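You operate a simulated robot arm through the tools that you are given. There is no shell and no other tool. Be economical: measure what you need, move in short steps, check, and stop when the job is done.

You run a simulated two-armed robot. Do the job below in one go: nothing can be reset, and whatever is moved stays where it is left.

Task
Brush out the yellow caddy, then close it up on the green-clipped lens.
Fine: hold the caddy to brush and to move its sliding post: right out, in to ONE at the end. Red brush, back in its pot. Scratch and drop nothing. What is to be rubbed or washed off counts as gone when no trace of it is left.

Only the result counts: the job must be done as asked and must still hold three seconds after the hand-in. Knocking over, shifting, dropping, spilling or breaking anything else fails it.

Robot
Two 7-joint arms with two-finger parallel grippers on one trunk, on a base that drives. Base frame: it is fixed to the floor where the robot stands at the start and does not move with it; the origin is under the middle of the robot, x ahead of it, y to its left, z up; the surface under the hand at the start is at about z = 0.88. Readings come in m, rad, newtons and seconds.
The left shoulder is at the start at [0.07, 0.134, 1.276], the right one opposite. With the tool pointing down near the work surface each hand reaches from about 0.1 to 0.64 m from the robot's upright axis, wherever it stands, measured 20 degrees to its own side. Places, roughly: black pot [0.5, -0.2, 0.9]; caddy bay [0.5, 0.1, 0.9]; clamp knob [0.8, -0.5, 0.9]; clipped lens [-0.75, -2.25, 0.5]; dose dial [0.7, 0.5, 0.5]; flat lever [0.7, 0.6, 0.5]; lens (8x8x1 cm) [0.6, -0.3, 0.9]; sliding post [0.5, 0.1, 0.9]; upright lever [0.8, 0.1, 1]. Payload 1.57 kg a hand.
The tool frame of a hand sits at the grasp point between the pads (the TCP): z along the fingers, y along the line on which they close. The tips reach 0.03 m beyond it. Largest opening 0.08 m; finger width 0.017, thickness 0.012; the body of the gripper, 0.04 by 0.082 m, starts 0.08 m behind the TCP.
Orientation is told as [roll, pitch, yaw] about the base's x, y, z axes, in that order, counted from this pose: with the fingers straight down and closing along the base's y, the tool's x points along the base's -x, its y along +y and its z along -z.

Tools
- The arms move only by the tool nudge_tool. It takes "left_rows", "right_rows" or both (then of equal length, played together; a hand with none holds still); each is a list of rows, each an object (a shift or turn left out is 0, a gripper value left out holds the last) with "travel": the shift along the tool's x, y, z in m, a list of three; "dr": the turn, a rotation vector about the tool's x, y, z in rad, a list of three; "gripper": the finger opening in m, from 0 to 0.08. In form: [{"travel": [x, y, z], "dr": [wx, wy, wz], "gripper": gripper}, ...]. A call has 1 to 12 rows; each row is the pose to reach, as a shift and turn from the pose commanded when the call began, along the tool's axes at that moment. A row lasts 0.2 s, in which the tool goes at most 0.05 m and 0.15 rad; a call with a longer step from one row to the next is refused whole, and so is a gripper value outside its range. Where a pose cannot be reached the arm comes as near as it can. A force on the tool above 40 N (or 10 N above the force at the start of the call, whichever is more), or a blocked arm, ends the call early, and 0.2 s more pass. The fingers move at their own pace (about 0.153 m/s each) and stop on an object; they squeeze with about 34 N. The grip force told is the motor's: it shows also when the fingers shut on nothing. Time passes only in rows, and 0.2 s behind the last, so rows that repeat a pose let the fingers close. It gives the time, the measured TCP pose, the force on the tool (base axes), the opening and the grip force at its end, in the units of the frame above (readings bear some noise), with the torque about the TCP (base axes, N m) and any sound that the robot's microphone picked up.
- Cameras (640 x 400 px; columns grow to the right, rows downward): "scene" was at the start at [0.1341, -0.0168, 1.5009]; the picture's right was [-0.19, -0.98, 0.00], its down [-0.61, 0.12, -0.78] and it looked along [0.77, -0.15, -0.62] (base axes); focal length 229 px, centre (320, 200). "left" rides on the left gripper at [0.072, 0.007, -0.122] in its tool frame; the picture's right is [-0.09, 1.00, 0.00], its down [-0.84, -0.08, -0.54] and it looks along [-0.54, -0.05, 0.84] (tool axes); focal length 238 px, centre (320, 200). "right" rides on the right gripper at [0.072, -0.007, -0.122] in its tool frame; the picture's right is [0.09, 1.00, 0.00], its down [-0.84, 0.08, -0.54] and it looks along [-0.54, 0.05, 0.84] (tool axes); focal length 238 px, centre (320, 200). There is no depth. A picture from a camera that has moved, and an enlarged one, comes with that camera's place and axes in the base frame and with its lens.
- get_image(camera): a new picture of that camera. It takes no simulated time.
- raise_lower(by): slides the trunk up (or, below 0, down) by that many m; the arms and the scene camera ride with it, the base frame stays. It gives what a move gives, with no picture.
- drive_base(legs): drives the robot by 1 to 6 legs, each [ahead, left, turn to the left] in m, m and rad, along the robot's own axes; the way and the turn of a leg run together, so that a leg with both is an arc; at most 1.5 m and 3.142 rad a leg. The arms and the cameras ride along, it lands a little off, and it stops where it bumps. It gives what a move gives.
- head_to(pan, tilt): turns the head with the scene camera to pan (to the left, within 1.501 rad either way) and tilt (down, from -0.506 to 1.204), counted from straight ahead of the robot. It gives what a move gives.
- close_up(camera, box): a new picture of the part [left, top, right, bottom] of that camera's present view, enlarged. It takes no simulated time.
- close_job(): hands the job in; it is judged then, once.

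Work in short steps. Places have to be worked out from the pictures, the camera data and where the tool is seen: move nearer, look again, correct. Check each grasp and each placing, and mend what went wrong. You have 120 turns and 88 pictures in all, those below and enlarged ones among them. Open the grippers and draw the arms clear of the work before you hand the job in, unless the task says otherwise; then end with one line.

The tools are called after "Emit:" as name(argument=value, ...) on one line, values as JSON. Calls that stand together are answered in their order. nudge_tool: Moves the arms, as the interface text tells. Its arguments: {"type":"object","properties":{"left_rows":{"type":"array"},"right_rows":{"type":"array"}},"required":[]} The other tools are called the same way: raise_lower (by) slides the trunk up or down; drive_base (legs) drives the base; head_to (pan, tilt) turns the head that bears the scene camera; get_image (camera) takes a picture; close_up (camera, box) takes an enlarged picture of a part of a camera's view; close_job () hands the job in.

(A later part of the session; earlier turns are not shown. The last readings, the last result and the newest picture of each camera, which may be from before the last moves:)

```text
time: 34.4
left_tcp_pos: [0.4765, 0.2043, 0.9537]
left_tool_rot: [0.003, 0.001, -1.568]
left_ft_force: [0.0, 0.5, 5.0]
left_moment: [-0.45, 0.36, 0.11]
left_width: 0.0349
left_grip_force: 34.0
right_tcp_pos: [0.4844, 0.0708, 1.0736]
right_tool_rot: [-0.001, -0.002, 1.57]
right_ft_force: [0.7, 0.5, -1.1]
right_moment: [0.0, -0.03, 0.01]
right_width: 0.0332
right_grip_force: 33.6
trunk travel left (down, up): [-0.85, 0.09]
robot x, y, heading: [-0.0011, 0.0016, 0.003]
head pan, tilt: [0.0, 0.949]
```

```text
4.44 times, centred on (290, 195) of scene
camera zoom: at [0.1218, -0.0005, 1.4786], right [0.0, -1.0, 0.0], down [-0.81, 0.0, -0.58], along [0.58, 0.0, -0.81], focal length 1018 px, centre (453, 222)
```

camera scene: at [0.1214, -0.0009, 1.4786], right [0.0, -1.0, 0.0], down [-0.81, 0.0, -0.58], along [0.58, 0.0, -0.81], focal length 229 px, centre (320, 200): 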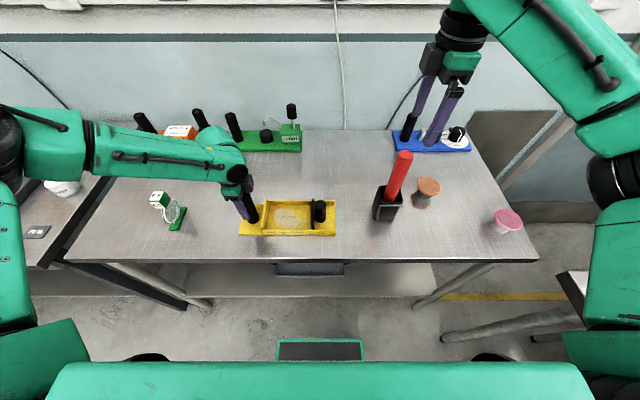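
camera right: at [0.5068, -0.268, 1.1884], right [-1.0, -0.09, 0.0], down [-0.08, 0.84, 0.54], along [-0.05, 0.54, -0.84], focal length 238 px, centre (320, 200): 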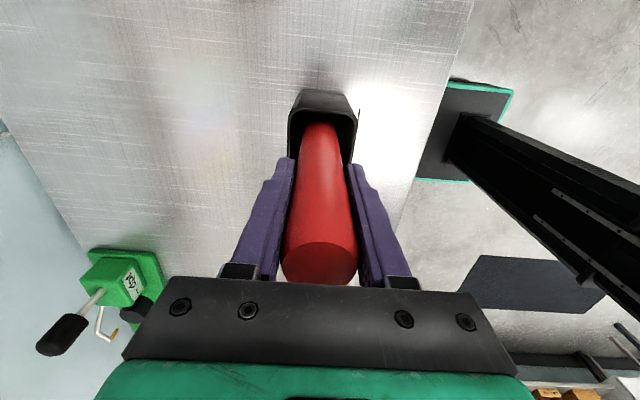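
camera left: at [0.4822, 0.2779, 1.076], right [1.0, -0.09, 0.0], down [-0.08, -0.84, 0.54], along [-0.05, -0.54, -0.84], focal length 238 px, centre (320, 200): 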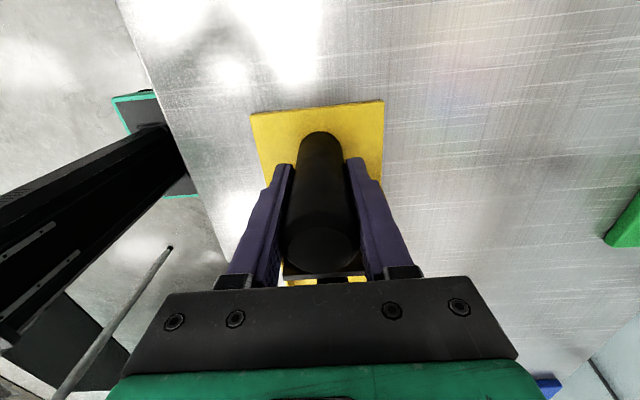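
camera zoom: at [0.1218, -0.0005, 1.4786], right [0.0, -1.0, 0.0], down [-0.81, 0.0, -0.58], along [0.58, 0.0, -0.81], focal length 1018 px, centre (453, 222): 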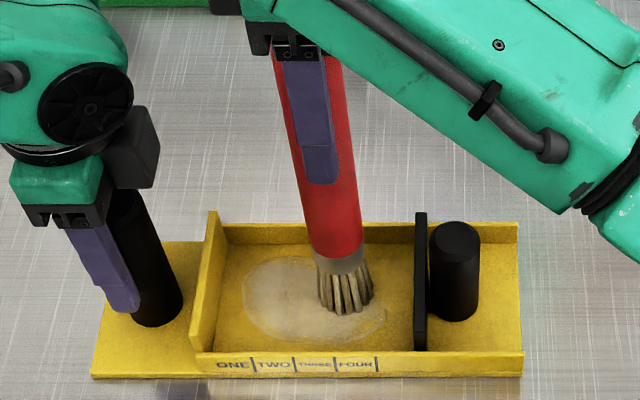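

The right side has begun to clear, but contact was lost. I press 2 mm deeper and zigzag densely.

Emit:
nudge_tool(right_rows=[{"travel": [0, 0, 0.002]}, {"travel": [0, 0.022, 0.002]}, {"travel": [0.02, 0.022, 0.002]}, {"travel": [0.02, 0, 0.002]}, {"travel": [0.02, -0.022, 0.002]}, {"travel": [0.008, -0.022, 0.002]}, {"travel": [0.008, 0, 0.002]}, {"travel": [0.008, 0.022, 0.002]}, {"travel": [-0.008, 0.022, 0.002]}, {"travel": [-0.008, 0, 0.002]}, {"travel": [-0.008, -0.022, 0.002]}, {"travel": [-0.028, -0.022, 0.002]}])

Emit:
close_up(camera="scene", box=[220, 150, 360, 240])

```text
time: 37.0
left_tcp_pos: [0.4759, 0.2061, 0.9536]
left_tool_rot: [0.002, 0.001, -1.567]
left_ft_force: [6.8, 6.1, -2.8]
left_moment: [-0.47, 0.77, 0.65]
left_width: 0.0349
left_grip_force: 34.1
right_tcp_pos: [0.5062, 0.1001, 1.0727]
right_tool_rot: [-0.002, 0.001, 1.571]
right_ft_force: [-8.8, -5.6, 13.2]
right_moment: [-0.7, 1.38, -0.01]
right_width: 0.0329
right_grip_force: 34.0
trunk travel left (down, up): [-0.85, 0.09]
robot x, y, heading: [0.0008, 0.0005, -0.004]
head pan, tilt: [0.0, 0.949]
```

```text
4.44 times, centred on (290, 195) of scene
camera zoom: at [0.1203, 0.0009, 1.4787], right [0.0, -1.0, 0.0], down [-0.81, 0.0, -0.58], along [0.58, 0.0, -0.81], focal length 1018 px, centre (453, 222)
```

zoom: 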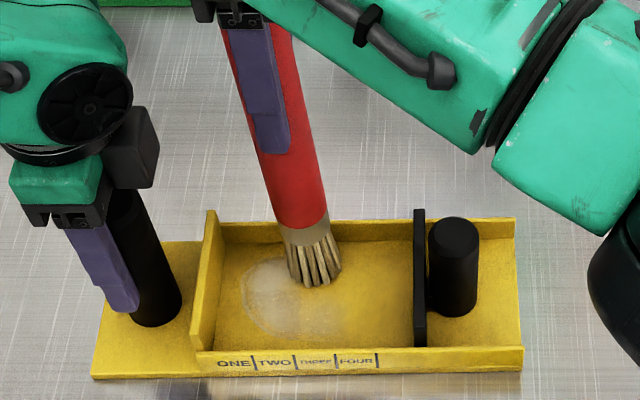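

Right part is clean. I continue the zigzag leftward, up to y≈0.12, still upright.

Emit:
nudge_tool(right_rows=[{"travel": [0, 0.022, 0]}, {"travel": [0, 0.044, 0]}, {"travel": [-0.01, 0.044, 0]}, {"travel": [-0.01, 0.022, 0]}, {"travel": [-0.01, 0, 0]}, {"travel": [-0.02, 0, 0]}, {"travel": [-0.02, 0.022, 0]}, {"travel": [-0.02, 0.044, 0]}, {"travel": [-0.012, 0.044, 0]}, {"travel": [-0.012, 0.022, 0]}, {"travel": [-0.012, 0, 0]}, {"travel": [0.03, 0.01, -0.02]}])

Emit:
close_up(camera="scene", box=[220, 150, 360, 240])

```text
time: 37.9
left_tcp_pos: [0.476, 0.2086, 0.9537]
left_tool_rot: [0.001, 0.0, -1.555]
left_ft_force: [-2.1, -1.8, 6.3]
left_moment: [0.09, 0.76, 0.19]
left_width: 0.0349
left_grip_force: 34.4
right_tcp_pos: [0.4663, 0.1046, 1.0715]
right_tool_rot: [0.003, 0.002, 1.575]
right_ft_force: [1.1, -3.1, 4.0]
right_moment: [0.38, -0.06, 0.07]
right_width: 0.0329
right_grip_force: 34.1
trunk travel left (down, up): [-0.85, 0.09]
robot x, y, heading: [0.0011, 0.0, 0.002]
head pan, tilt: [0.0, 0.949]
stopped in row 4 (right hand): the force on the tool passed its limit at 52 N (the readings are from after the stop); the commanded pose is now the measured one
```

```text
4.44 times, centred on (290, 195) of scene
camera zoom: at [0.1204, -0.0017, 1.4787], right [0.0, -1.0, 0.0], down [-0.81, 0.0, -0.58], along [0.58, 0.0, -0.81], focal length 1018 px, centre (453, 222)
```

zoom: 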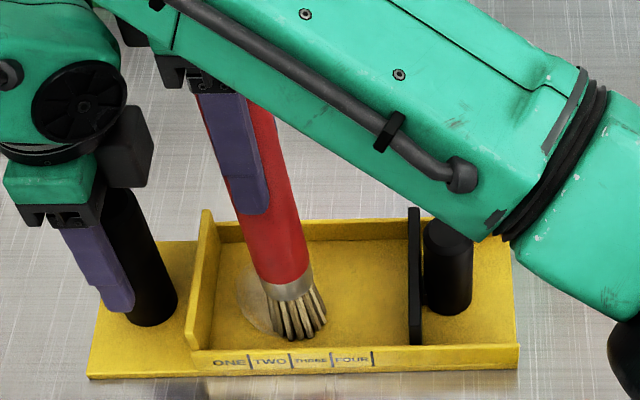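

The right wrist met the left hand, not the caddy. I lift the brush clear to the right, then re-grip the caddy handle with the left hand leaning 35° away to the left.

Emit:
nudge_tool(right_rows=[{"travel": [0.02, -0.008, -0.02]}, {"travel": [0.04, -0.015, -0.05]}, {"travel": [0.07, -0.015, -0.08]}, {"travel": [0.1, -0.015, -0.11]}, {"travel": [0.1, -0.015, -0.11]}])

Emit:
nudge_tool(left_rows=[{"gripper": 0.06}, {"gripper": 0.07}, {"dr": [0, -0.12, 0]}, {"dr": [0, -0.24, 0]}, {"dr": [0, -0.36, 0]}, {"dr": [0, -0.48, 0]}, {"dr": [0, -0.6, 0]}, {"dr": [0, -0.6, 0]}])

Emit:
get_image(camera="scene")

```text
time: 39.1
left_tcp_pos: [0.4764, 0.2084, 0.954]
left_tool_rot: [0.001, 0.001, -1.556]
left_ft_force: [-1.8, -1.5, 9.4]
left_moment: [0.21, 0.82, 0.17]
left_width: 0.0347
left_grip_force: 34.0
right_tcp_pos: [0.4793, 0.0074, 1.1803]
right_tool_rot: [0.002, 0.001, 1.575]
right_ft_force: [0.6, 0.6, -0.4]
right_moment: [0.01, -0.03, 0.01]
right_width: 0.0331
right_grip_force: 34.0
trunk travel left (down, up): [-0.85, 0.09]
robot x, y, heading: [-0.0011, -0.0034, -0.0]
head pan, tilt: [0.0, 0.949]
```

```text
time: 40.9
left_tcp_pos: [0.4747, 0.208, 0.9573]
left_tool_rot: [0.005, -0.6, -1.555]
left_ft_force: [0.3, -0.2, 0.1]
left_moment: [0.06, 0.01, 0.01]
left_width: 0.07
left_grip_force: 0.0
left hand out of reach, approached as far as the arm can: row 7, 8
right_tcp_pos: [0.4819, 0.0077, 1.1782]
right_tool_rot: [0.002, 0.003, 1.575]
right_ft_force: [-0.1, -0.7, -0.8]
right_moment: [-0.01, 0.06, -0.03]
right_width: 0.0331
right_grip_force: 33.7
trunk travel left (down, up): [-0.85, 0.09]
robot x, y, heading: [-0.0002, -0.0022, 0.002]
head pan, tilt: [0.0, 0.949]
```

```text
50 pictures are left
camera scene: at [0.1221, -0.0005, 1.4785], right [0.0, -1.0, 0.0], down [-0.81, 0.0, -0.58], along [0.58, 0.0, -0.81], focal length 229 px, centre (320, 200)
```

scene: 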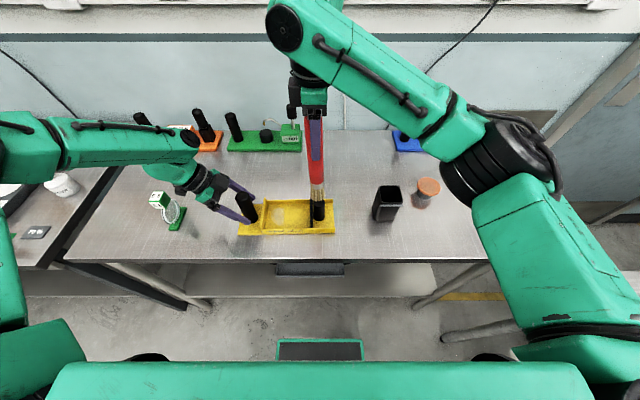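

The left hand now leans away, well clear of E5. I close it on the handle again.

Emit:
nudge_tool(left_rows=[{"dr": [0, 0.03, 0], "gripper": 0.045}, {"dr": [0, 0.03, 0], "gripper": 0.02}, {"dr": [0, 0.03, 0], "gripper": 0.02}])

Emit:
close_up(camera="scene", box=[200, 140, 360, 240])

```text
time: 41.7
left_tcp_pos: [0.4757, 0.2091, 0.9572]
left_tool_rot: [0.001, -0.571, -1.557]
left_ft_force: [1.9, 0.1, 0.2]
left_moment: [-0.61, -0.14, 0.24]
left_width: 0.0351
left_grip_force: 34.4
right_tcp_pos: [0.4825, 0.0076, 1.1778]
right_tool_rot: [0.005, 0.004, 1.575]
right_ft_force: [-1.3, -0.6, -1.6]
right_moment: [0.0, 0.01, 0.01]
right_width: 0.0331
right_grip_force: 33.6
trunk travel left (down, up): [-0.85, 0.09]
robot x, y, heading: [0.0024, -0.0004, 0.002]
head pan, tilt: [0.0, 0.949]
```

```text
4.00 times, centred on (280, 190) of scene
camera zoom: at [0.1228, -0.0002, 1.4785], right [0.0, -1.0, 0.0], down [-0.81, 0.0, -0.58], along [0.58, 0.0, -0.81], focal length 916 px, centre (480, 240)
```

zoom: 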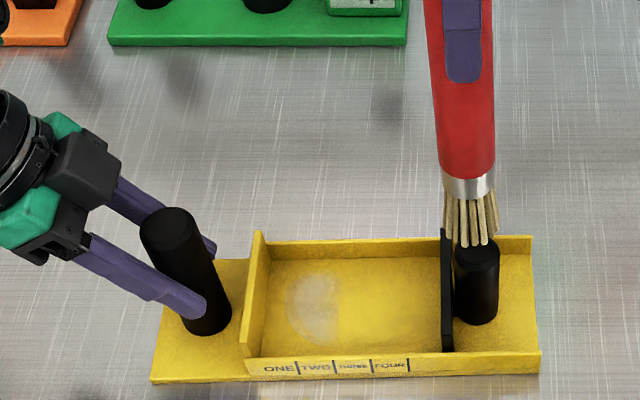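

Remaining dust is at x 0.455–0.516, y 0.105–0.147. I move the brush above y≈0.115 and lower to just above contact.

Emit:
nudge_tool(right_rows=[{"travel": [-0.04, 0, 0]}, {"travel": [-0.08, 0, 0]}, {"travel": [-0.1075, 0, 0.02]}, {"travel": [-0.1075, 0, 0.05]}, {"travel": [-0.1075, 0, 0.08]}, {"travel": [-0.1075, 0, 0.1]}, {"travel": [-0.1075, 0, 0.104]}, {"travel": [-0.1075, 0, 0.104]}])

Emit:
get_image(camera="scene")

```text
time: 43.5
left_tcp_pos: [0.4729, 0.2095, 0.9574]
left_tool_rot: [0.001, -0.571, -1.557]
left_ft_force: [-1.7, -0.4, 0.2]
left_moment: [-0.17, -0.1, 0.01]
left_width: 0.0348
left_grip_force: 34.1
right_tcp_pos: [0.4817, 0.1131, 1.0747]
right_tool_rot: [0.006, 0.003, 1.576]
right_ft_force: [-0.2, -0.4, -1.1]
right_moment: [0.0, -0.03, 0.0]
right_width: 0.0328
right_grip_force: 34.2
trunk travel left (down, up): [-0.85, 0.09]
robot x, y, heading: [-0.0024, -0.0006, 0.002]
head pan, tilt: [0.0, 0.949]
```

```text
48 pictures are left
camera scene: at [0.1225, -0.0002, 1.4785], right [0.0, -1.0, 0.0], down [-0.81, 0.0, -0.58], along [0.58, 0.0, -0.81], focal length 229 px, centre (320, 200)
```

scene: 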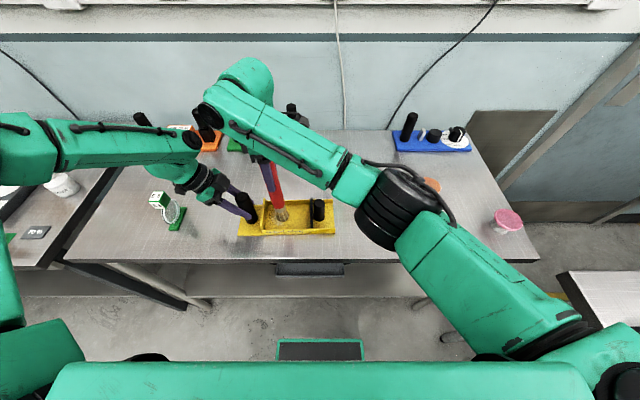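

Clear of the left hand. I brush the left patch with about 3 mm pressing depth, up to y≈0.135.

Emit:
nudge_tool(right_rows=[{"travel": [0, 0, 0.003]}, {"travel": [0, -0.022, 0.003]}, {"travel": [-0.012, -0.022, 0.003]}, {"travel": [-0.012, 0, 0.003]}, {"travel": [-0.012, 0.022, 0.003]}, {"travel": [-0.022, 0.022, 0.003]}, {"travel": [-0.022, 0, 0.003]}, {"travel": [-0.022, -0.022, 0.003]}, {"travel": [-0.012, -0.022, 0.003]}, {"travel": [-0.012, 0, 0.003]}, {"travel": [-0.004, 0.02, 0.003]}, {"travel": [0.02, 0.02, -0.02]}])

Emit:
close_up(camera="scene", box=[200, 140, 360, 240])

```text
time: 46.1
left_tcp_pos: [0.4761, 0.2089, 0.9576]
left_tool_rot: [0.001, -0.571, -1.557]
left_ft_force: [1.1, 0.7, -0.3]
left_moment: [-0.2, -0.04, 0.1]
left_width: 0.035
left_grip_force: 34.2
right_tcp_pos: [0.462, 0.0905, 1.0965]
right_tool_rot: [0.004, 0.003, 1.573]
right_ft_force: [-0.1, 0.0, -1.5]
right_moment: [0.02, -0.02, 0.03]
right_width: 0.0329
right_grip_force: 34.4
right hand out of reach, approached as far as the arm can: row 8
trunk travel left (down, up): [-0.85, 0.09]
robot x, y, heading: [-0.0001, 0.0002, 0.004]
head pan, tilt: [0.0, 0.949]
```

```text
4.00 times, centred on (280, 190) of scene
camera zoom: at [0.1228, -0.0018, 1.4784], right [0.0, -1.0, 0.0], down [-0.81, 0.0, -0.58], along [0.58, 0.0, -0.81], focal length 916 px, centre (480, 240)
```

zoom: 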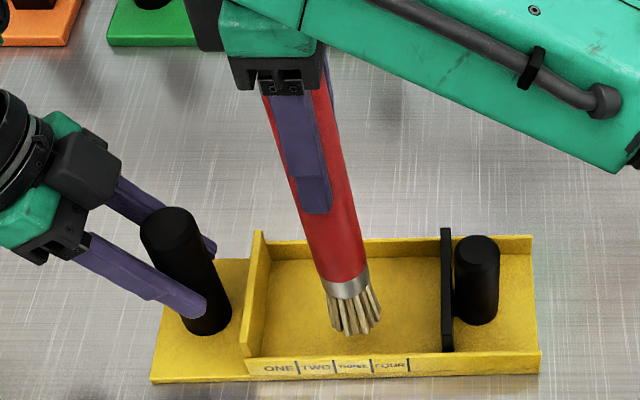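

The bay looks clean. I raise the brush and carry it back above the pot, then check the bay closely.

Emit:
nudge_tool(right_rows=[{"travel": [0, 0, -0.04]}, {"travel": [0, 0, -0.08]}, {"travel": [0, 0, -0.12]}, {"travel": [0.03, -0.005, -0.13]}, {"travel": [0.07, -0.01, -0.13]}, {"travel": [0.11, -0.015, -0.13]}, {"travel": [0.15, -0.02, -0.13]}, {"travel": [0.19, -0.025, -0.13]}, {"travel": [0.23, -0.03, -0.13]}, {"travel": [0.265, -0.035, -0.13]}, {"travel": [0.286, -0.037, -0.13]}, {"travel": [0.286, -0.037, -0.13]}])

Emit:
close_up(camera="scene", box=[260, 185, 340, 240])

Emit:
close_up(camera="scene", box=[340, 80, 480, 230])

```text
time: 48.7
left_tcp_pos: [0.4736, 0.2087, 0.9575]
left_tool_rot: [0.002, -0.571, -1.558]
left_ft_force: [0.2, 0.1, 1.4]
left_moment: [-0.35, -0.01, 0.06]
left_width: 0.0347
left_grip_force: 34.0
right_tcp_pos: [0.5006, -0.1908, 1.2282]
right_tool_rot: [0.005, 0.002, 1.574]
right_ft_force: [0.4, -0.1, -1.9]
right_moment: [0.02, -0.02, 0.02]
right_width: 0.033
right_grip_force: 33.7
trunk travel left (down, up): [-0.85, 0.09]
robot x, y, heading: [0.0011, -0.0018, 0.006]
head pan, tilt: [0.0, 0.949]
```

```text
7.27 times, centred on (300, 212) of scene
camera zoom: at [0.1224, -0.0005, 1.4785], right [0.0, -1.0, 0.0], down [-0.81, 0.0, -0.58], along [0.58, 0.0, -0.81], focal length 1666 px, centre (466, 109)
```

zoom: 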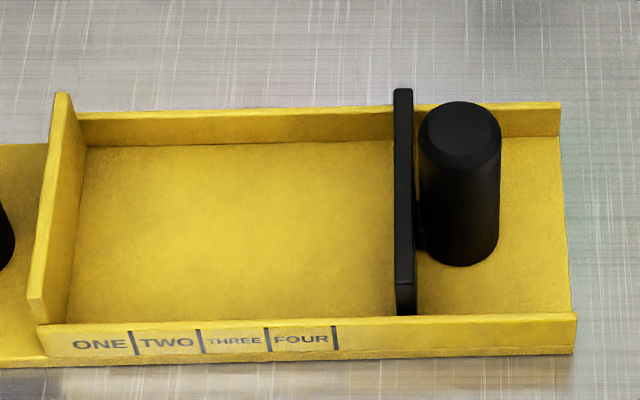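

```text
2.67 times, centred on (410, 155) of scene
camera zoom: at [0.1224, -0.0005, 1.4785], right [0.0, -1.0, 0.0], down [-0.81, 0.0, -0.58], along [0.58, 0.0, -0.81], focal length 611 px, centre (80, 320)
```

zoom: 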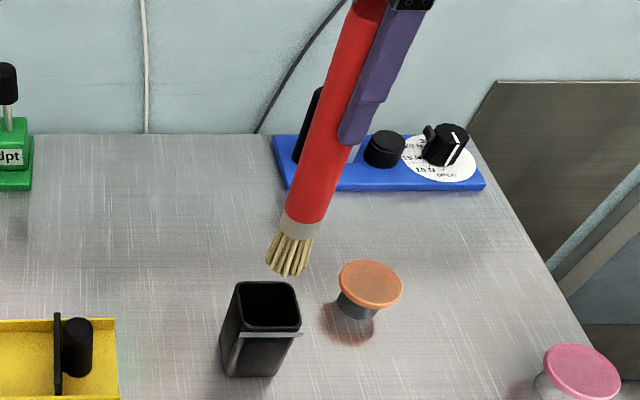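

The bay is spotless. I align over the pot and lower the brush.

Emit:
nudge_tool(right_rows=[{"travel": [0.0045, 0.001, 0]}, {"travel": [0.0045, 0.001, 0.02]}, {"travel": [0.0045, 0.001, 0.045]}, {"travel": [0.0045, 0.001, 0.07]}, {"travel": [0.0045, 0.001, 0.095]}, {"travel": [0.0045, 0.001, 0.12]}, {"travel": [0.0045, 0.001, 0.145]}, {"travel": [0.0045, 0.001, 0.152]}, {"travel": [0.0045, 0.001, 0.155]}, {"travel": [0.0045, 0.001, 0.158]}, {"travel": [0.0045, 0.001, 0.158]}])

Emit:
close_up(camera="scene", box=[340, 120, 480, 230])

```text
time: 51.1
left_tcp_pos: [0.472, 0.2089, 0.9577]
left_tool_rot: [0.004, -0.57, -1.559]
left_ft_force: [-0.2, 0.3, 1.0]
left_moment: [0.3, 0.0, 0.02]
left_width: 0.0348
left_grip_force: 33.9
right_tcp_pos: [0.4971, -0.1962, 1.0724]
right_tool_rot: [-0.003, 0.006, 1.573]
right_ft_force: [0.3, -2.2, 16.8]
right_moment: [-0.13, -0.45, 0.02]
right_width: 0.0327
right_grip_force: 34.1
trunk travel left (down, up): [-0.85, 0.09]
robot x, y, heading: [0.002, -0.0004, 0.004]
head pan, tilt: [0.0, 0.949]
```

```text
3.64 times, centred on (410, 175) of scene
camera zoom: at [0.1196, 0.0002, 1.479], right [0.0, -1.0, 0.0], down [-0.81, 0.0, -0.58], along [0.58, 0.0, -0.81], focal length 833 px, centre (-7, 291)
```

zoom: 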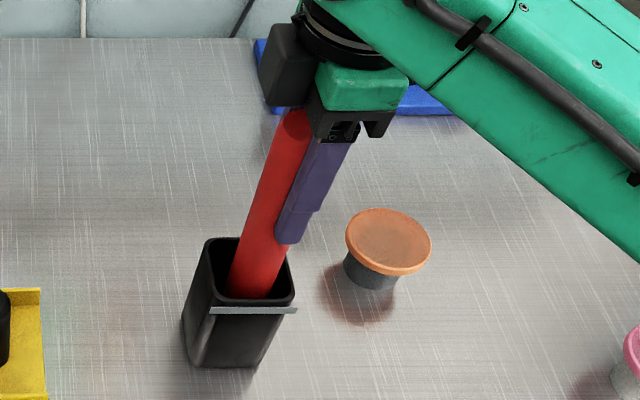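

Seated on the pot bottom. I ease up 2 mm, open, and lift off.

Emit:
nudge_tool(right_rows=[{"travel": [0, 0, -0.002]}, {"travel": [0, 0, -0.002], "gripper": 0.06}, {"travel": [0, 0, -0.002], "gripper": 0.08}, {"travel": [0, 0, -0.03]}, {"travel": [0, 0, -0.07]}, {"travel": [0, 0, -0.11]}, {"travel": [0, 0, -0.15]}, {"travel": [0, 0, -0.19]}, {"travel": [0, 0, -0.19]}])

Emit:
close_up(camera="scene", box=[340, 120, 480, 230])

```text
time: 53.1
left_tcp_pos: [0.4755, 0.2077, 0.9578]
left_tool_rot: [0.002, -0.573, -1.557]
left_ft_force: [-1.7, 0.8, 0.2]
left_moment: [-0.23, -0.14, -0.09]
left_width: 0.0347
left_grip_force: 34.1
right_tcp_pos: [0.5003, -0.1947, 1.2632]
right_tool_rot: [0.004, 0.006, 1.574]
right_ft_force: [-0.3, 1.0, 0.4]
right_moment: [-0.02, -0.03, 0.01]
right_width: 0.0798
right_grip_force: 0.0
trunk travel left (down, up): [-0.85, 0.09]
robot x, y, heading: [0.0023, 0.0026, -0.003]
head pan, tilt: [0.0, 0.949]
```

```text
3.64 times, centred on (410, 175) of scene
camera zoom: at [0.1221, -0.0002, 1.4785], right [0.0, -1.0, 0.0], down [-0.81, 0.0, -0.58], along [0.58, 0.0, -0.81], focal length 833 px, centre (-7, 291)
```

zoom: 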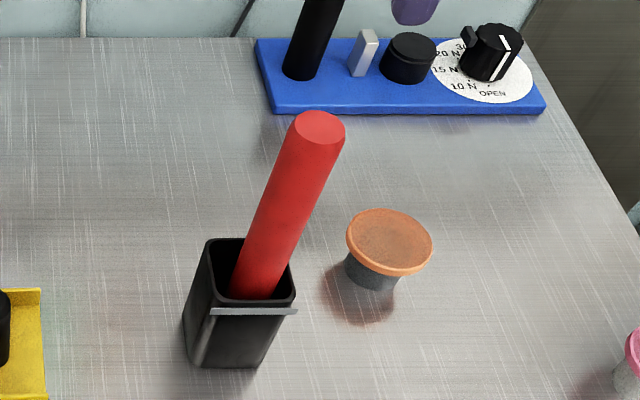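

Brush is back upright in its pot. Now the left hand lets go of the grip and backs out along its own axis.

Emit:
nudge_tool(left_rows=[{"gripper": 0.06}, {"gripper": 0.08}, {"travel": [0, 0, -0.03]}, {"travel": [0, 0, -0.06]}, {"travel": [0, 0, -0.09]}, {"travel": [0, 0, -0.11]}])

```text
time: 54.5
left_tcp_pos: [0.4746, 0.2672, 1.0497]
left_tool_rot: [0.0, -0.571, -1.557]
left_ft_force: [0.4, 1.3, 0.3]
left_moment: [0.01, -0.02, 0.01]
left_width: 0.0799
left_grip_force: 0.0
right_tcp_pos: [0.4995, -0.194, 1.2634]
right_tool_rot: [0.004, 0.005, 1.574]
right_ft_force: [-0.8, -0.2, 0.5]
right_moment: [0.0, -0.01, 0.0]
right_width: 0.08
right_grip_force: 0.0
trunk travel left (down, up): [-0.85, 0.09]
robot x, y, heading: [-0.0003, -0.0024, -0.0]
head pan, tilt: [0.0, 0.949]
```

I straighten the left hand and raise it toward E5 to view the lens from above.

Emit:
nudge_tool(left_rows=[{"travel": [0, 0, -0.03], "dr": [0, 0.09, 0]}, {"travel": [0, 0, -0.06], "dr": [0, 0.18, 0]}, {"travel": [0, 0, -0.09], "dr": [0, 0.28, 0]}, {"travel": [0, 0, -0.12], "dr": [0, 0.38, 0]}, {"travel": [0, 0, -0.15], "dr": [0, 0.48, 0]}, {"travel": [0.003, 0, -0.18], "dr": [0, 0.57, 0]}, {"travel": [0.003, 0, -0.18], "dr": [0, 0.57, 0]}])

Emit:
get_image(camera="left")

Emit:
close_up(camera="scene", box=[130, 170, 210, 240])

```text
time: 56.1
left_tcp_pos: [0.4709, 0.3674, 1.1993]
left_tool_rot: [0.0, 0.0, -1.557]
left_ft_force: [0.0, 0.7, -0.2]
left_moment: [0.01, 0.01, 0.02]
left_width: 0.0802
left_grip_force: 0.0
right_tcp_pos: [0.5013, -0.1937, 1.2618]
right_tool_rot: [0.006, 0.005, 1.575]
right_ft_force: [-1.0, 0.5, 0.0]
right_moment: [-0.04, 0.04, -0.02]
right_width: 0.0799
right_grip_force: 0.0
trunk travel left (down, up): [-0.85, 0.09]
robot x, y, heading: [-0.0004, 0.0034, 0.002]
head pan, tilt: [0.0, 0.949]
```

```text
42 pictures are left
camera left: at [0.4753, 0.4409, 1.3215], right [1.0, -0.08, 0.0], down [-0.07, -0.84, 0.54], along [-0.04, -0.54, -0.84], focal length 238 px, centre (320, 200)
```

left: 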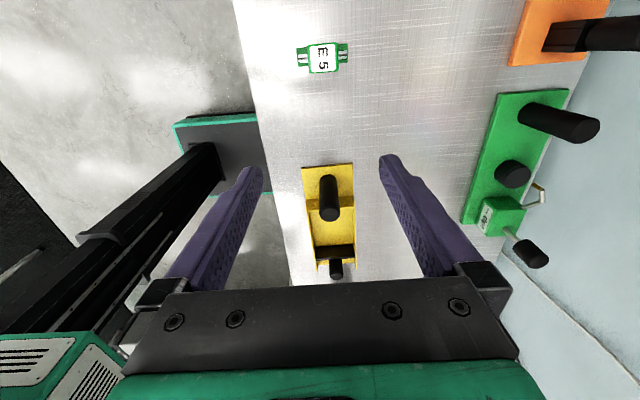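

```text
5.71 times, centred on (170, 205) of scene
camera zoom: at [0.1226, -0.0002, 1.4785], right [0.0, -1.0, 0.0], down [-0.81, 0.0, -0.58], along [0.58, 0.0, -0.81], focal length 1309 px, centre (1177, 171)
```

zoom: 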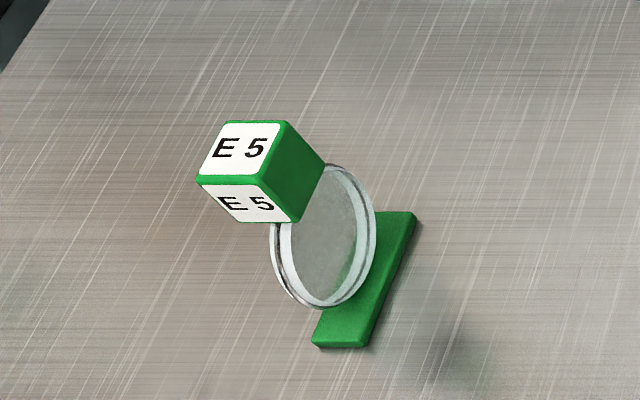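

The clipped lens stands on its own green foot (~8.2 × 2.8 cm) with the clip top at about [0.479, 0.429, 0.997]. I zoom in from the hand camera for its yaw.

Emit:
close_up(camera="left", box=[280, 20, 370, 90])

```text
5.71 times, centred on (325, 55) of left
camera zoom: at [0.4753, 0.4409, 1.3215], right [1.0, -0.08, 0.0], down [-0.07, -0.84, 0.54], along [-0.04, -0.54, -0.84], focal length 1362 px, centre (291, 1029)
```

zoom: 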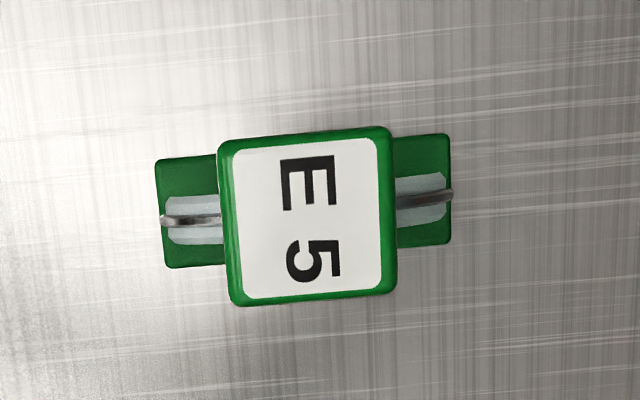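

Yaw is aligned (≈0); clip block is 3.4 × 3.0 cm, z 0.963–0.9995. I'll grip its x-sides with fingertips only down to z≈0.972 to stay off the glass. First hover above and check.

Emit:
nudge_tool(left_rows=[{"travel": [0.032, 0.0045, 0.02], "dr": [0, 0, 0.013]}, {"travel": [0.063, 0.009, 0.05], "dr": [0, 0, 0.013]}, {"travel": [0.063, 0.009, 0.09], "dr": [0, 0, 0.013]}, {"travel": [0.063, 0.009, 0.13], "dr": [0, 0, 0.013]}, {"travel": [0.063, 0.009, 0.13], "dr": [0, 0, 0.013]}])

Emit:
get_image(camera="left")

```text
time: 57.3
left_tcp_pos: [0.4811, 0.4301, 1.0687]
left_tool_rot: [0.0, -0.003, -1.57]
left_ft_force: [0.6, 0.4, 0.3]
left_moment: [0.0, 0.0, 0.0]
left_width: 0.0799
left_grip_force: 0.1
right_tcp_pos: [0.4994, -0.1939, 1.2627]
right_tool_rot: [0.005, 0.004, 1.576]
right_ft_force: [-0.1, -0.4, 0.2]
right_moment: [0.03, 0.01, 0.02]
right_width: 0.08
right_grip_force: 0.0
trunk travel left (down, up): [-0.85, 0.09]
robot x, y, heading: [0.0014, 0.0001, 0.0]
head pan, tilt: [0.0, 0.949]
```

```text
39 pictures are left
camera left: at [0.4863, 0.505, 1.1905], right [1.0, -0.09, 0.0], down [-0.08, -0.84, 0.54], along [-0.05, -0.54, -0.84], focal length 238 px, centre (320, 200)
```

left: 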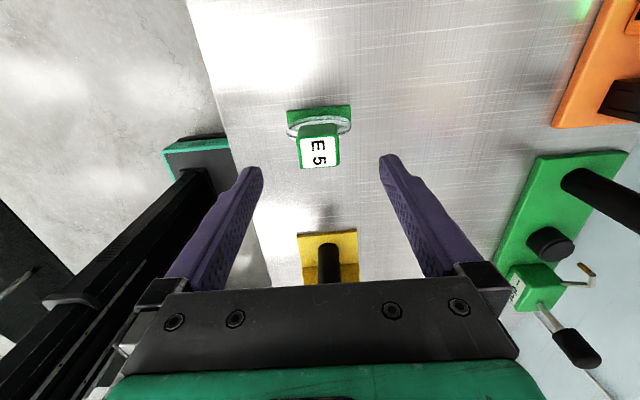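

Clip centre at [0.4786, 0.4297]; TCP nearly over it. I descend to z≈1.002 and close.

Emit:
nudge_tool(left_rows=[{"travel": [0, -0.002, 0.025]}, {"travel": [0, -0.002, 0.05]}, {"travel": [0, -0.002, 0.062]}, {"travel": [0, -0.002, 0.067]}, {"travel": [0, -0.002, 0.067], "gripper": 0.05}, {"travel": [0, -0.002, 0.067], "gripper": 0.04}, {"travel": [0, -0.002, 0.067], "gripper": 0.02}, {"travel": [0, -0.002, 0.067], "gripper": 0.02}])

Emit:
get_image(camera="left")

Emit:
close_up(camera="scene", box=[120, 150, 220, 240])

```text
time: 59.1
left_tcp_pos: [0.4794, 0.4309, 1.0024]
left_tool_rot: [0.001, -0.003, -1.568]
left_ft_force: [-0.3, 0.1, 0.3]
left_moment: [0.02, 0.02, -0.02]
left_width: 0.0352
left_grip_force: 33.9
right_tcp_pos: [0.4998, -0.1943, 1.2632]
right_tool_rot: [0.005, 0.005, 1.574]
right_ft_force: [-1.0, 0.5, -0.3]
right_moment: [-0.03, 0.0, -0.01]
right_width: 0.0797
right_grip_force: 0.1
trunk travel left (down, up): [-0.85, 0.09]
robot x, y, heading: [-0.0008, 0.0005, -0.002]
head pan, tilt: [0.0, 0.949]
```

```text
38 pictures are left
camera left: at [0.4842, 0.504, 1.1248], right [1.0, -0.09, 0.0], down [-0.08, -0.84, 0.54], along [-0.05, -0.54, -0.84], focal length 238 px, centre (320, 200)
```

left: 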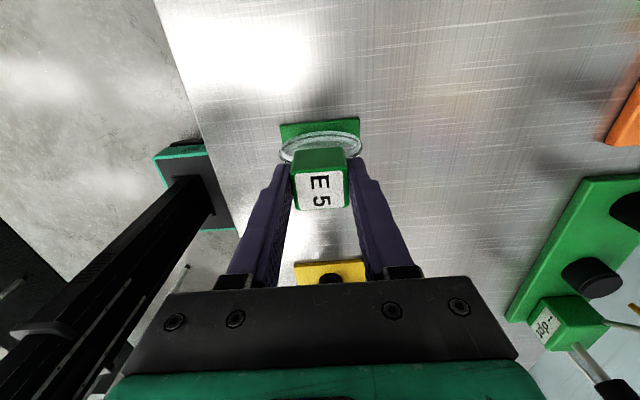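

```text
4.44 times, centred on (170, 195) of scene
camera zoom: at [0.1226, -0.0002, 1.4785], right [0.0, -1.0, 0.0], down [-0.81, 0.0, -0.58], along [0.58, 0.0, -0.81], focal length 1018 px, centre (987, 222)
```

zoom: 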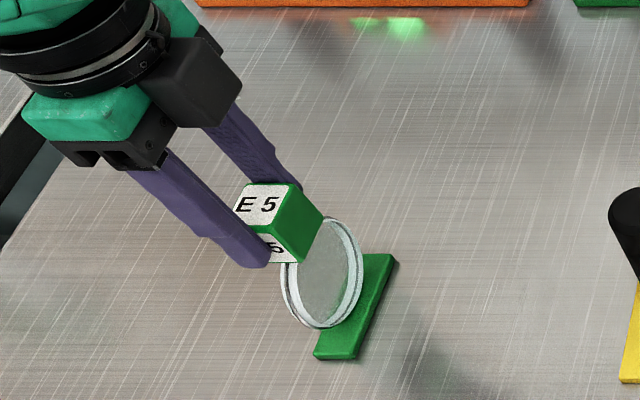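

Clip gripped at 3.5 cm, fingers clear of the glass. I lift a little and see whether the foot comes along.

Emit:
nudge_tool(left_rows=[{"travel": [0, 0, -0.01]}, {"travel": [0, 0, -0.03]}, {"travel": [0, 0, -0.05]}, {"travel": [0, 0, -0.05]}])

Emit:
close_up(camera="scene", box=[120, 130, 220, 240])

```text
time: 60.1
left_tcp_pos: [0.4794, 0.4309, 1.054]
left_tool_rot: [0.002, -0.002, -1.569]
left_ft_force: [0.5, -0.1, -0.4]
left_moment: [-0.01, 0.0, -0.01]
left_width: 0.0351
left_grip_force: 33.4
right_tcp_pos: [0.499, -0.1937, 1.2631]
right_tool_rot: [0.006, 0.005, 1.576]
right_ft_force: [-0.3, -0.6, -0.2]
right_moment: [0.01, 0.0, -0.03]
right_width: 0.08
right_grip_force: 0.0
trunk travel left (down, up): [-0.85, 0.09]
robot x, y, heading: [-0.0016, -0.0021, -0.003]
head pan, tilt: [0.0, 0.949]
```

```text
3.64 times, centred on (170, 185) of scene
camera zoom: at [0.1228, -0.0002, 1.4784], right [0.0, -1.0, 0.0], down [-0.81, 0.0, -0.58], along [0.58, 0.0, -0.81], focal length 833 px, centre (866, 254)
```

zoom: 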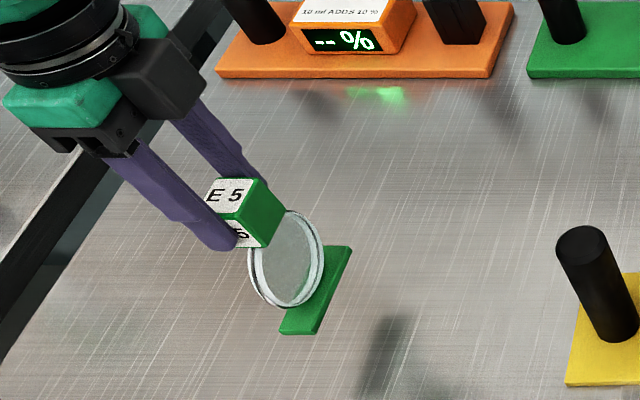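

The foot comes with it as one unit, level. I lift over the grip and carry it above the ONE end of the bay (target TCP ≈[0.481, 0.145], yaw +0.025 to match the caddy).

Emit:
nudge_tool(left_rows=[{"travel": [0, 0, -0.036]}, {"travel": [0, 0, -0.072]}, {"travel": [0, 0, -0.106]}, {"travel": [-0.041, 0, -0.106]}, {"travel": [-0.082, 0, -0.106]}, {"travel": [-0.123, 0, -0.106]}, {"travel": [-0.164, 0, -0.106]}, {"travel": [-0.205, 0, -0.106]}, {"travel": [-0.246, 0.001, -0.106], "dr": [0, 0, -0.01]}, {"travel": [-0.275, 0.001, -0.106], "dr": [0, 0, -0.025]}, {"travel": [-0.286, 0.0016, -0.106], "dr": [0, 0, -0.025]}, {"travel": [-0.286, 0.0016, -0.106], "dr": [0, 0, -0.025]}])

Emit:
close_up(camera="scene", box=[210, 130, 350, 240])

```text
time: 62.7
left_tcp_pos: [0.4796, 0.1455, 1.1578]
left_tool_rot: [0.001, -0.004, -1.542]
left_ft_force: [-0.1, 0.3, -1.4]
left_moment: [-0.02, 0.02, 0.01]
left_width: 0.0351
left_grip_force: 34.2
right_tcp_pos: [0.5002, -0.1942, 1.2636]
right_tool_rot: [0.005, 0.006, 1.574]
right_ft_force: [0.0, 0.4, 0.3]
right_moment: [0.04, 0.05, 0.0]
right_width: 0.0799
right_grip_force: 0.1
trunk travel left (down, up): [-0.85, 0.09]
robot x, y, heading: [0.001, 0.0013, -0.001]
head pan, tilt: [0.0, 0.949]
```

```text
3.64 times, centred on (280, 185) of scene
camera zoom: at [0.1226, -0.0001, 1.4785], right [0.0, -1.0, 0.0], down [-0.81, 0.0, -0.58], along [0.58, 0.0, -0.81], focal length 833 px, centre (466, 254)
```

zoom: 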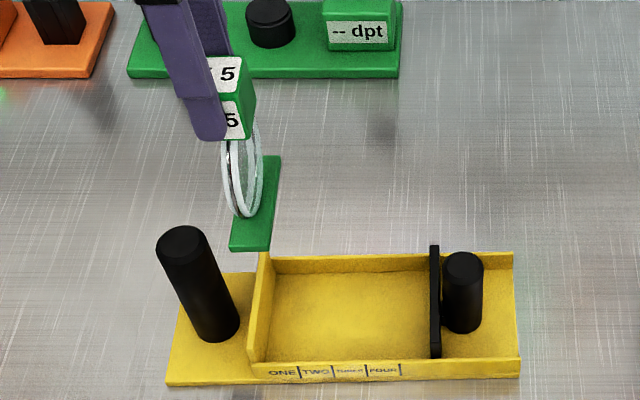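

Foot estimated at centre [0.482, 0.143], inside the bay outline. I lower until it is just above the walls and look.

Emit:
nudge_tool(left_rows=[{"travel": [0, 0.001, 0.03]}, {"travel": [0, 0.001, 0.06]}, {"travel": [0, 0.001, 0.09]}, {"travel": [0, 0.001, 0.105]}, {"travel": [0, 0.001, 0.105]}])

Emit:
close_up(camera="scene", box=[230, 160, 330, 240])

Emit:
get_image(camera="left")

```text
time: 63.9
left_tcp_pos: [0.4816, 0.1449, 1.0535]
left_tool_rot: [0.0, -0.001, -1.544]
left_ft_force: [0.3, 0.5, 0.6]
left_moment: [0.02, -0.01, -0.02]
left_width: 0.0349
left_grip_force: 34.1
right_tcp_pos: [0.4994, -0.1937, 1.263]
right_tool_rot: [0.005, 0.003, 1.574]
right_ft_force: [0.3, 0.2, -0.2]
right_moment: [0.01, -0.01, -0.01]
right_width: 0.0802
right_grip_force: 0.1
trunk travel left (down, up): [-0.85, 0.09]
robot x, y, heading: [-0.0005, 0.0034, -0.002]
head pan, tilt: [0.0, 0.949]
```

```text
5.00 times, centred on (280, 200) of scene
camera zoom: at [0.1223, -0.0004, 1.4785], right [0.0, -1.0, 0.0], down [-0.81, 0.0, -0.58], along [0.58, 0.0, -0.81], focal length 1145 px, centre (520, 200)
```

zoom: 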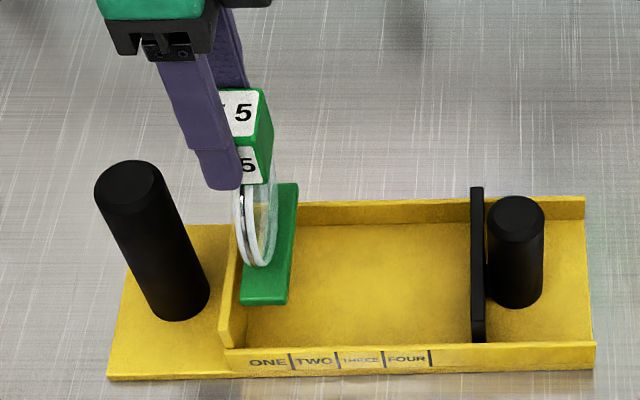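

```text
33 pictures are left
camera left: at [0.4854, 0.2183, 1.175], right [1.0, -0.07, 0.0], down [-0.06, -0.84, 0.54], along [-0.03, -0.54, -0.84], focal length 238 px, centre (320, 200)
```

left: 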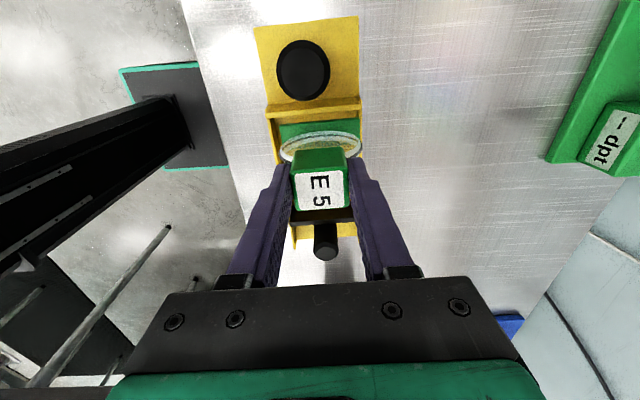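

Emit:
close_up(camera="left", box=[240, 80, 400, 180])

```text
4.00 times, centred on (320, 130) of left
camera zoom: at [0.4854, 0.2183, 1.175], right [1.0, -0.07, 0.0], down [-0.06, -0.84, 0.54], along [-0.03, -0.54, -0.84], focal length 953 px, centre (320, 480)
```

zoom: 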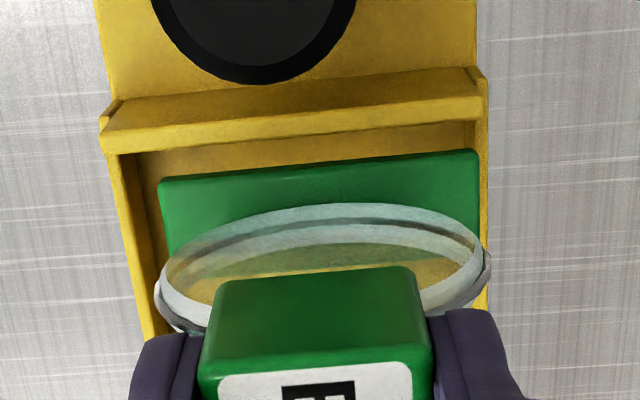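

The foot should go about 3 mm toward me to be centred. I shift and lower gently to contact.

Emit:
nudge_tool(left_rows=[{"travel": [0, -0.003, 0]}, {"travel": [0, -0.003, 0.015]}, {"travel": [0, -0.003, 0.03]}, {"travel": [0, -0.003, 0.038]}, {"travel": [0, -0.003, 0.041]}, {"travel": [0, -0.003, 0.043]}, {"travel": [0, -0.003, 0.043]}])

Emit:
close_up(camera="scene", box=[230, 160, 330, 240])

```text
time: 65.5
left_tcp_pos: [0.4789, 0.1449, 1.0105]
left_tool_rot: [0.0, -0.003, -1.545]
left_ft_force: [-0.6, -0.5, 0.0]
left_moment: [-0.03, -0.01, -0.02]
left_width: 0.035
left_grip_force: 34.5
right_tcp_pos: [0.4998, -0.194, 1.2616]
right_tool_rot: [0.004, 0.003, 1.574]
right_ft_force: [-0.5, 0.8, 0.3]
right_moment: [0.0, 0.03, -0.04]
right_width: 0.08
right_grip_force: 0.1
trunk travel left (down, up): [-0.85, 0.09]
robot x, y, heading: [0.0017, -0.0014, 0.002]
head pan, tilt: [0.0, 0.949]
```

```text
5.00 times, centred on (280, 200) of scene
camera zoom: at [0.1225, -0.0005, 1.4785], right [0.0, -1.0, 0.0], down [-0.81, 0.0, -0.58], along [0.58, 0.0, -0.81], focal length 1145 px, centre (520, 200)
```

zoom: 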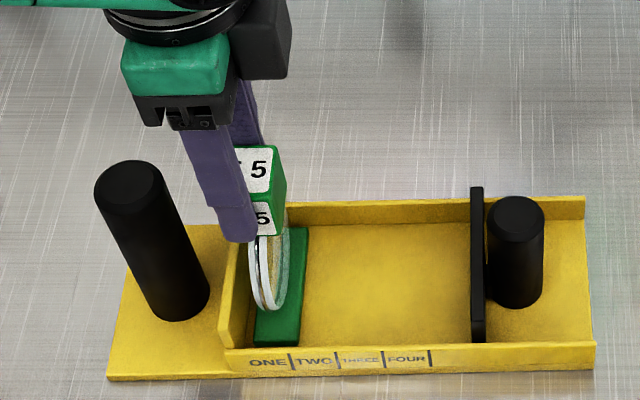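

It is inside the walls with no contact force yet. I lower further in 1.5 mm steps.

Emit:
nudge_tool(left_rows=[{"travel": [0, 0, 0.0015]}, {"travel": [0, 0, 0.003]}, {"travel": [0, 0, 0.0045]}, {"travel": [0, 0, 0.0045]}])

```text
time: 66.5
left_tcp_pos: [0.4787, 0.1433, 1.01]
left_tool_rot: [0.006, -0.001, -1.543]
left_ft_force: [6.4, 3.2, 26.8]
left_moment: [0.19, -0.03, -0.03]
left_width: 0.0352
left_grip_force: 34.6
right_tcp_pos: [0.4972, -0.194, 1.2626]
right_tool_rot: [0.001, 0.005, 1.574]
right_ft_force: [0.4, -0.8, 0.2]
right_moment: [-0.02, -0.01, 0.01]
right_width: 0.0801
right_grip_force: 0.0
trunk travel left (down, up): [-0.85, 0.09]
robot x, y, heading: [0.0007, 0.0033, -0.004]
head pan, tilt: [0.0, 0.949]
```

Seated on the floor (27 N). I ease off 4 mm of command, release the clip, and raise the hand.

Emit:
nudge_tool(left_rows=[{"travel": [0, 0, -0.0025]}, {"travel": [0, 0, -0.0038]}, {"travel": [0, 0, -0.0038], "gripper": 0.045}, {"travel": [0, 0, -0.0038], "gripper": 0.06}, {"travel": [0, 0, -0.0038], "gripper": 0.06}, {"travel": [0, 0, -0.02]}, {"travel": [0, 0, -0.05]}, {"travel": [0, 0, -0.09]}, {"travel": [0, 0, -0.09]}])

Emit:
close_up(camera="scene", box=[230, 160, 330, 240])

```text
time: 68.5
left_tcp_pos: [0.4793, 0.1447, 1.0972]
left_tool_rot: [0.0, -0.002, -1.544]
left_ft_force: [0.2, 0.5, 0.6]
left_moment: [0.03, -0.04, -0.02]
left_width: 0.0597
left_grip_force: 0.1
right_tcp_pos: [0.5014, -0.1944, 1.2625]
right_tool_rot: [0.004, 0.003, 1.575]
right_ft_force: [-0.3, -0.3, 0.8]
right_moment: [0.03, 0.01, 0.0]
right_width: 0.08
right_grip_force: 0.1
trunk travel left (down, up): [-0.85, 0.09]
robot x, y, heading: [0.0004, 0.0001, -0.0]
head pan, tilt: [0.0, 0.949]
```

```text
5.00 times, centred on (280, 200) of scene
camera zoom: at [0.1228, -0.0003, 1.4784], right [0.0, -1.0, 0.0], down [-0.81, 0.0, -0.58], along [0.58, 0.0, -0.81], focal length 1145 px, centre (520, 200)
```

zoom: 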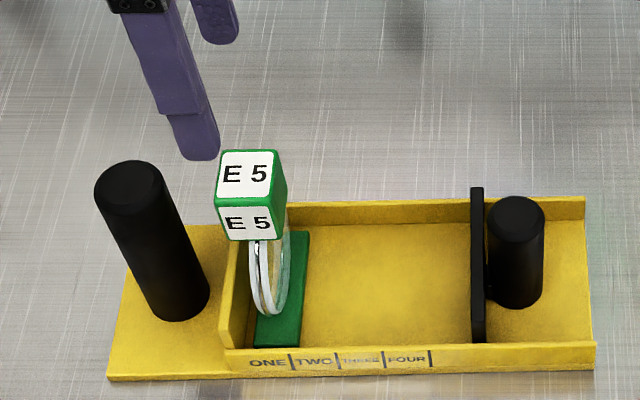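

E5 stands upright in the ONE section. Now the left hand swings back to the caddy grip, leaning left again.

Emit:
nudge_tool(left_rows=[{"travel": [0.02, 0, -0.03], "gripper": 0.08}, {"travel": [0.06, 0, -0.04]}, {"travel": [0.1, 0, -0.04]}, {"travel": [0.122, 0, -0.02], "dr": [0, -0.12, 0]}, {"travel": [0.122, 0, 0], "dr": [0, -0.24, 0]}, {"travel": [0.122, 0, 0.02], "dr": [0, -0.36, 0]}, {"travel": [0.122, 0, 0.04], "dr": [0, -0.48, 0]}, {"travel": [0.122, 0, 0.047], "dr": [0, -0.57, 0]}, {"travel": [0.122, 0, 0.047], "dr": [0, -0.57, 0]}])

Emit:
close_up(camera="scene", box=[200, 140, 360, 240])

```text
time: 70.5
left_tcp_pos: [0.4755, 0.266, 1.0485]
left_tool_rot: [-0.002, -0.573, -1.543]
left_ft_force: [0.4, -0.1, 0.6]
left_moment: [-0.01, 0.04, 0.0]
left_width: 0.0801
left_grip_force: 0.0
right_tcp_pos: [0.4995, -0.1947, 1.2627]
right_tool_rot: [0.006, 0.003, 1.576]
right_ft_force: [-0.5, 0.0, 0.2]
right_moment: [0.01, -0.02, -0.01]
right_width: 0.0801
right_grip_force: 0.1
trunk travel left (down, up): [-0.85, 0.09]
robot x, y, heading: [0.0011, -0.0038, 0.0]
head pan, tilt: [0.0, 0.949]
```

```text
4.00 times, centred on (280, 190) of scene
camera zoom: at [0.1223, -0.001, 1.4785], right [0.0, -1.0, 0.0], down [-0.81, 0.0, -0.58], along [0.58, 0.0, -0.81], focal length 916 px, centre (480, 240)
```

zoom: 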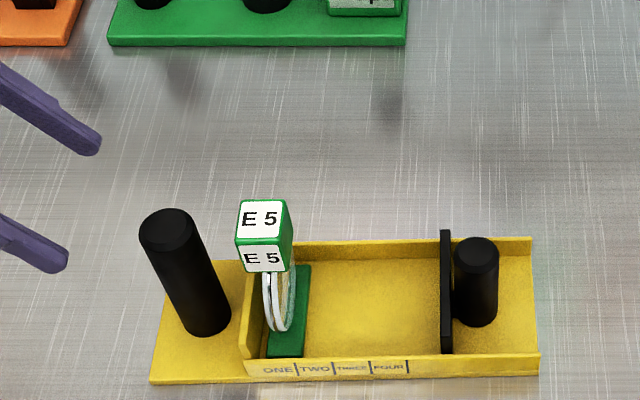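

I advance along the tool axis onto the grip and close.

Emit:
nudge_tool(left_rows=[{"travel": [0, 0, 0.03]}, {"travel": [0, 0, 0.06]}, {"travel": [0, 0, 0.09]}, {"travel": [0, 0, 0.106]}, {"travel": [0, 0, 0.108]}, {"travel": [0, 0, 0.108], "gripper": 0.045}, {"travel": [0, 0, 0.108], "gripper": 0.02}, {"travel": [0, 0, 0.108], "gripper": 0.02}])

Emit:
nudge_tool(right_rows=[{"travel": [-0.045, 0, 0]}, {"travel": [-0.09, 0.005, 0]}, {"travel": [-0.13, 0.01, 0.015]}, {"travel": [-0.16, 0.015, 0.045]}, {"travel": [-0.175, 0.018, 0.085]}, {"travel": [-0.18, 0.018, 0.125]}, {"travel": [-0.181, 0.018, 0.16]}, {"travel": [-0.181, 0.018, 0.16]}])

Emit:
get_image(camera="right")

```text
time: 72.3
left_tcp_pos: [0.4764, 0.2097, 0.9583]
left_tool_rot: [0.0, -0.57, -1.546]
left_ft_force: [-0.6, 0.6, -0.8]
left_moment: [-0.14, 0.11, 0.09]
left_width: 0.0349
left_grip_force: 34.2
right_tcp_pos: [0.4993, -0.1946, 1.2617]
right_tool_rot: [0.005, 0.005, 1.575]
right_ft_force: [-0.3, 0.0, 0.0]
right_moment: [0.0, 0.0, 0.01]
right_width: 0.0801
right_grip_force: 0.1
trunk travel left (down, up): [-0.85, 0.09]
robot x, y, heading: [-0.0002, -0.0008, -0.004]
head pan, tilt: [0.0, 0.949]
```

```text
time: 74.1
left_tcp_pos: [0.4756, 0.21, 0.9574]
left_tool_rot: [-0.001, -0.57, -1.546]
left_ft_force: [0.0, 0.6, -0.3]
left_moment: [-0.06, 0.16, -0.11]
left_width: 0.0347
left_grip_force: 34.2
right_tcp_pos: [0.4805, -0.0161, 1.0985]
right_tool_rot: [0.003, 0.006, 1.572]
right_ft_force: [0.4, -0.7, -0.4]
right_moment: [0.0, 0.02, 0.01]
right_width: 0.08
right_grip_force: 0.0
trunk travel left (down, up): [-0.85, 0.09]
robot x, y, heading: [-0.001, -0.0053, 0.002]
head pan, tilt: [0.0, 0.949]
```

```text
28 pictures are left
camera right: at [0.4882, -0.088, 1.2196], right [-1.0, -0.1, 0.0], down [-0.08, 0.84, 0.54], along [-0.06, 0.54, -0.84], focal length 238 px, centre (320, 200)
```

right: 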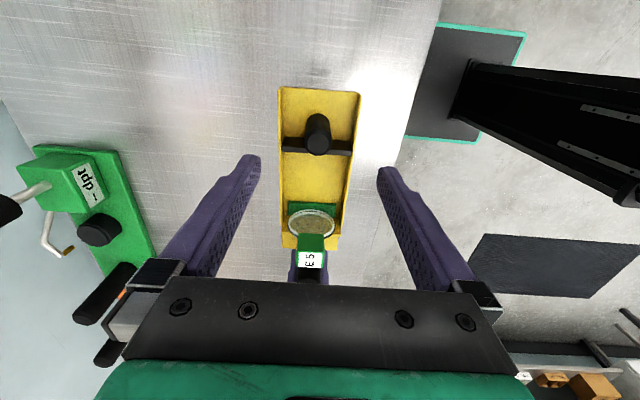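

The post is now at about [0.480, -0.001]. I lower onto it and grip.

Emit:
nudge_tool(right_rows=[{"travel": [-0.015, 0, 0.03], "gripper": 0.06}, {"travel": [-0.015, 0, 0.07]}, {"travel": [-0.015, 0, 0.11]}, {"travel": [-0.015, 0, 0.14]}, {"travel": [-0.015, 0, 0.153]}, {"travel": [-0.015, 0, 0.153], "gripper": 0.04}, {"travel": [-0.015, 0, 0.153], "gripper": 0.015}, {"travel": [-0.015, 0, 0.153], "gripper": 0.015}])

Emit:
get_image(camera="right")

```text
time: 75.9
left_tcp_pos: [0.4762, 0.2101, 0.9575]
left_tool_rot: [0.0, -0.57, -1.543]
left_ft_force: [-2.8, 0.8, 2.9]
left_moment: [-0.13, 0.39, -0.45]
left_width: 0.0349
left_grip_force: 34.1
right_tcp_pos: [0.4796, -0.0021, 0.9462]
right_tool_rot: [0.004, 0.005, 1.577]
right_ft_force: [2.2, 0.4, 0.6]
right_moment: [-0.13, -0.49, -0.03]
right_width: 0.0307
right_grip_force: 34.5
trunk travel left (down, up): [-0.85, 0.09]
robot x, y, heading: [-0.001, 0.0004, -0.0]
head pan, tilt: [0.0, 0.949]
```

```text
27 pictures are left
camera right: at [0.487, -0.0744, 1.0672], right [-1.0, -0.1, 0.0], down [-0.08, 0.84, 0.54], along [-0.06, 0.54, -0.84], focal length 238 px, centre (320, 200)
```

right: 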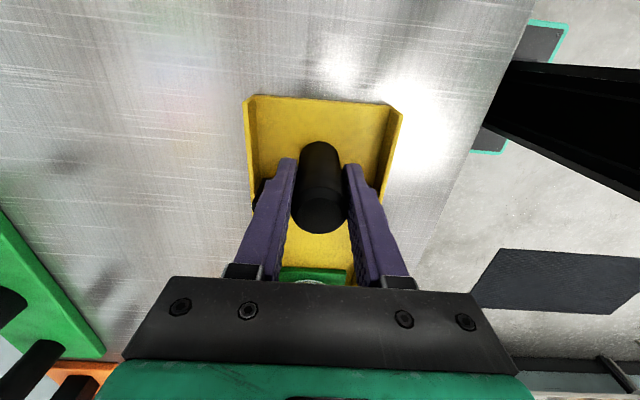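

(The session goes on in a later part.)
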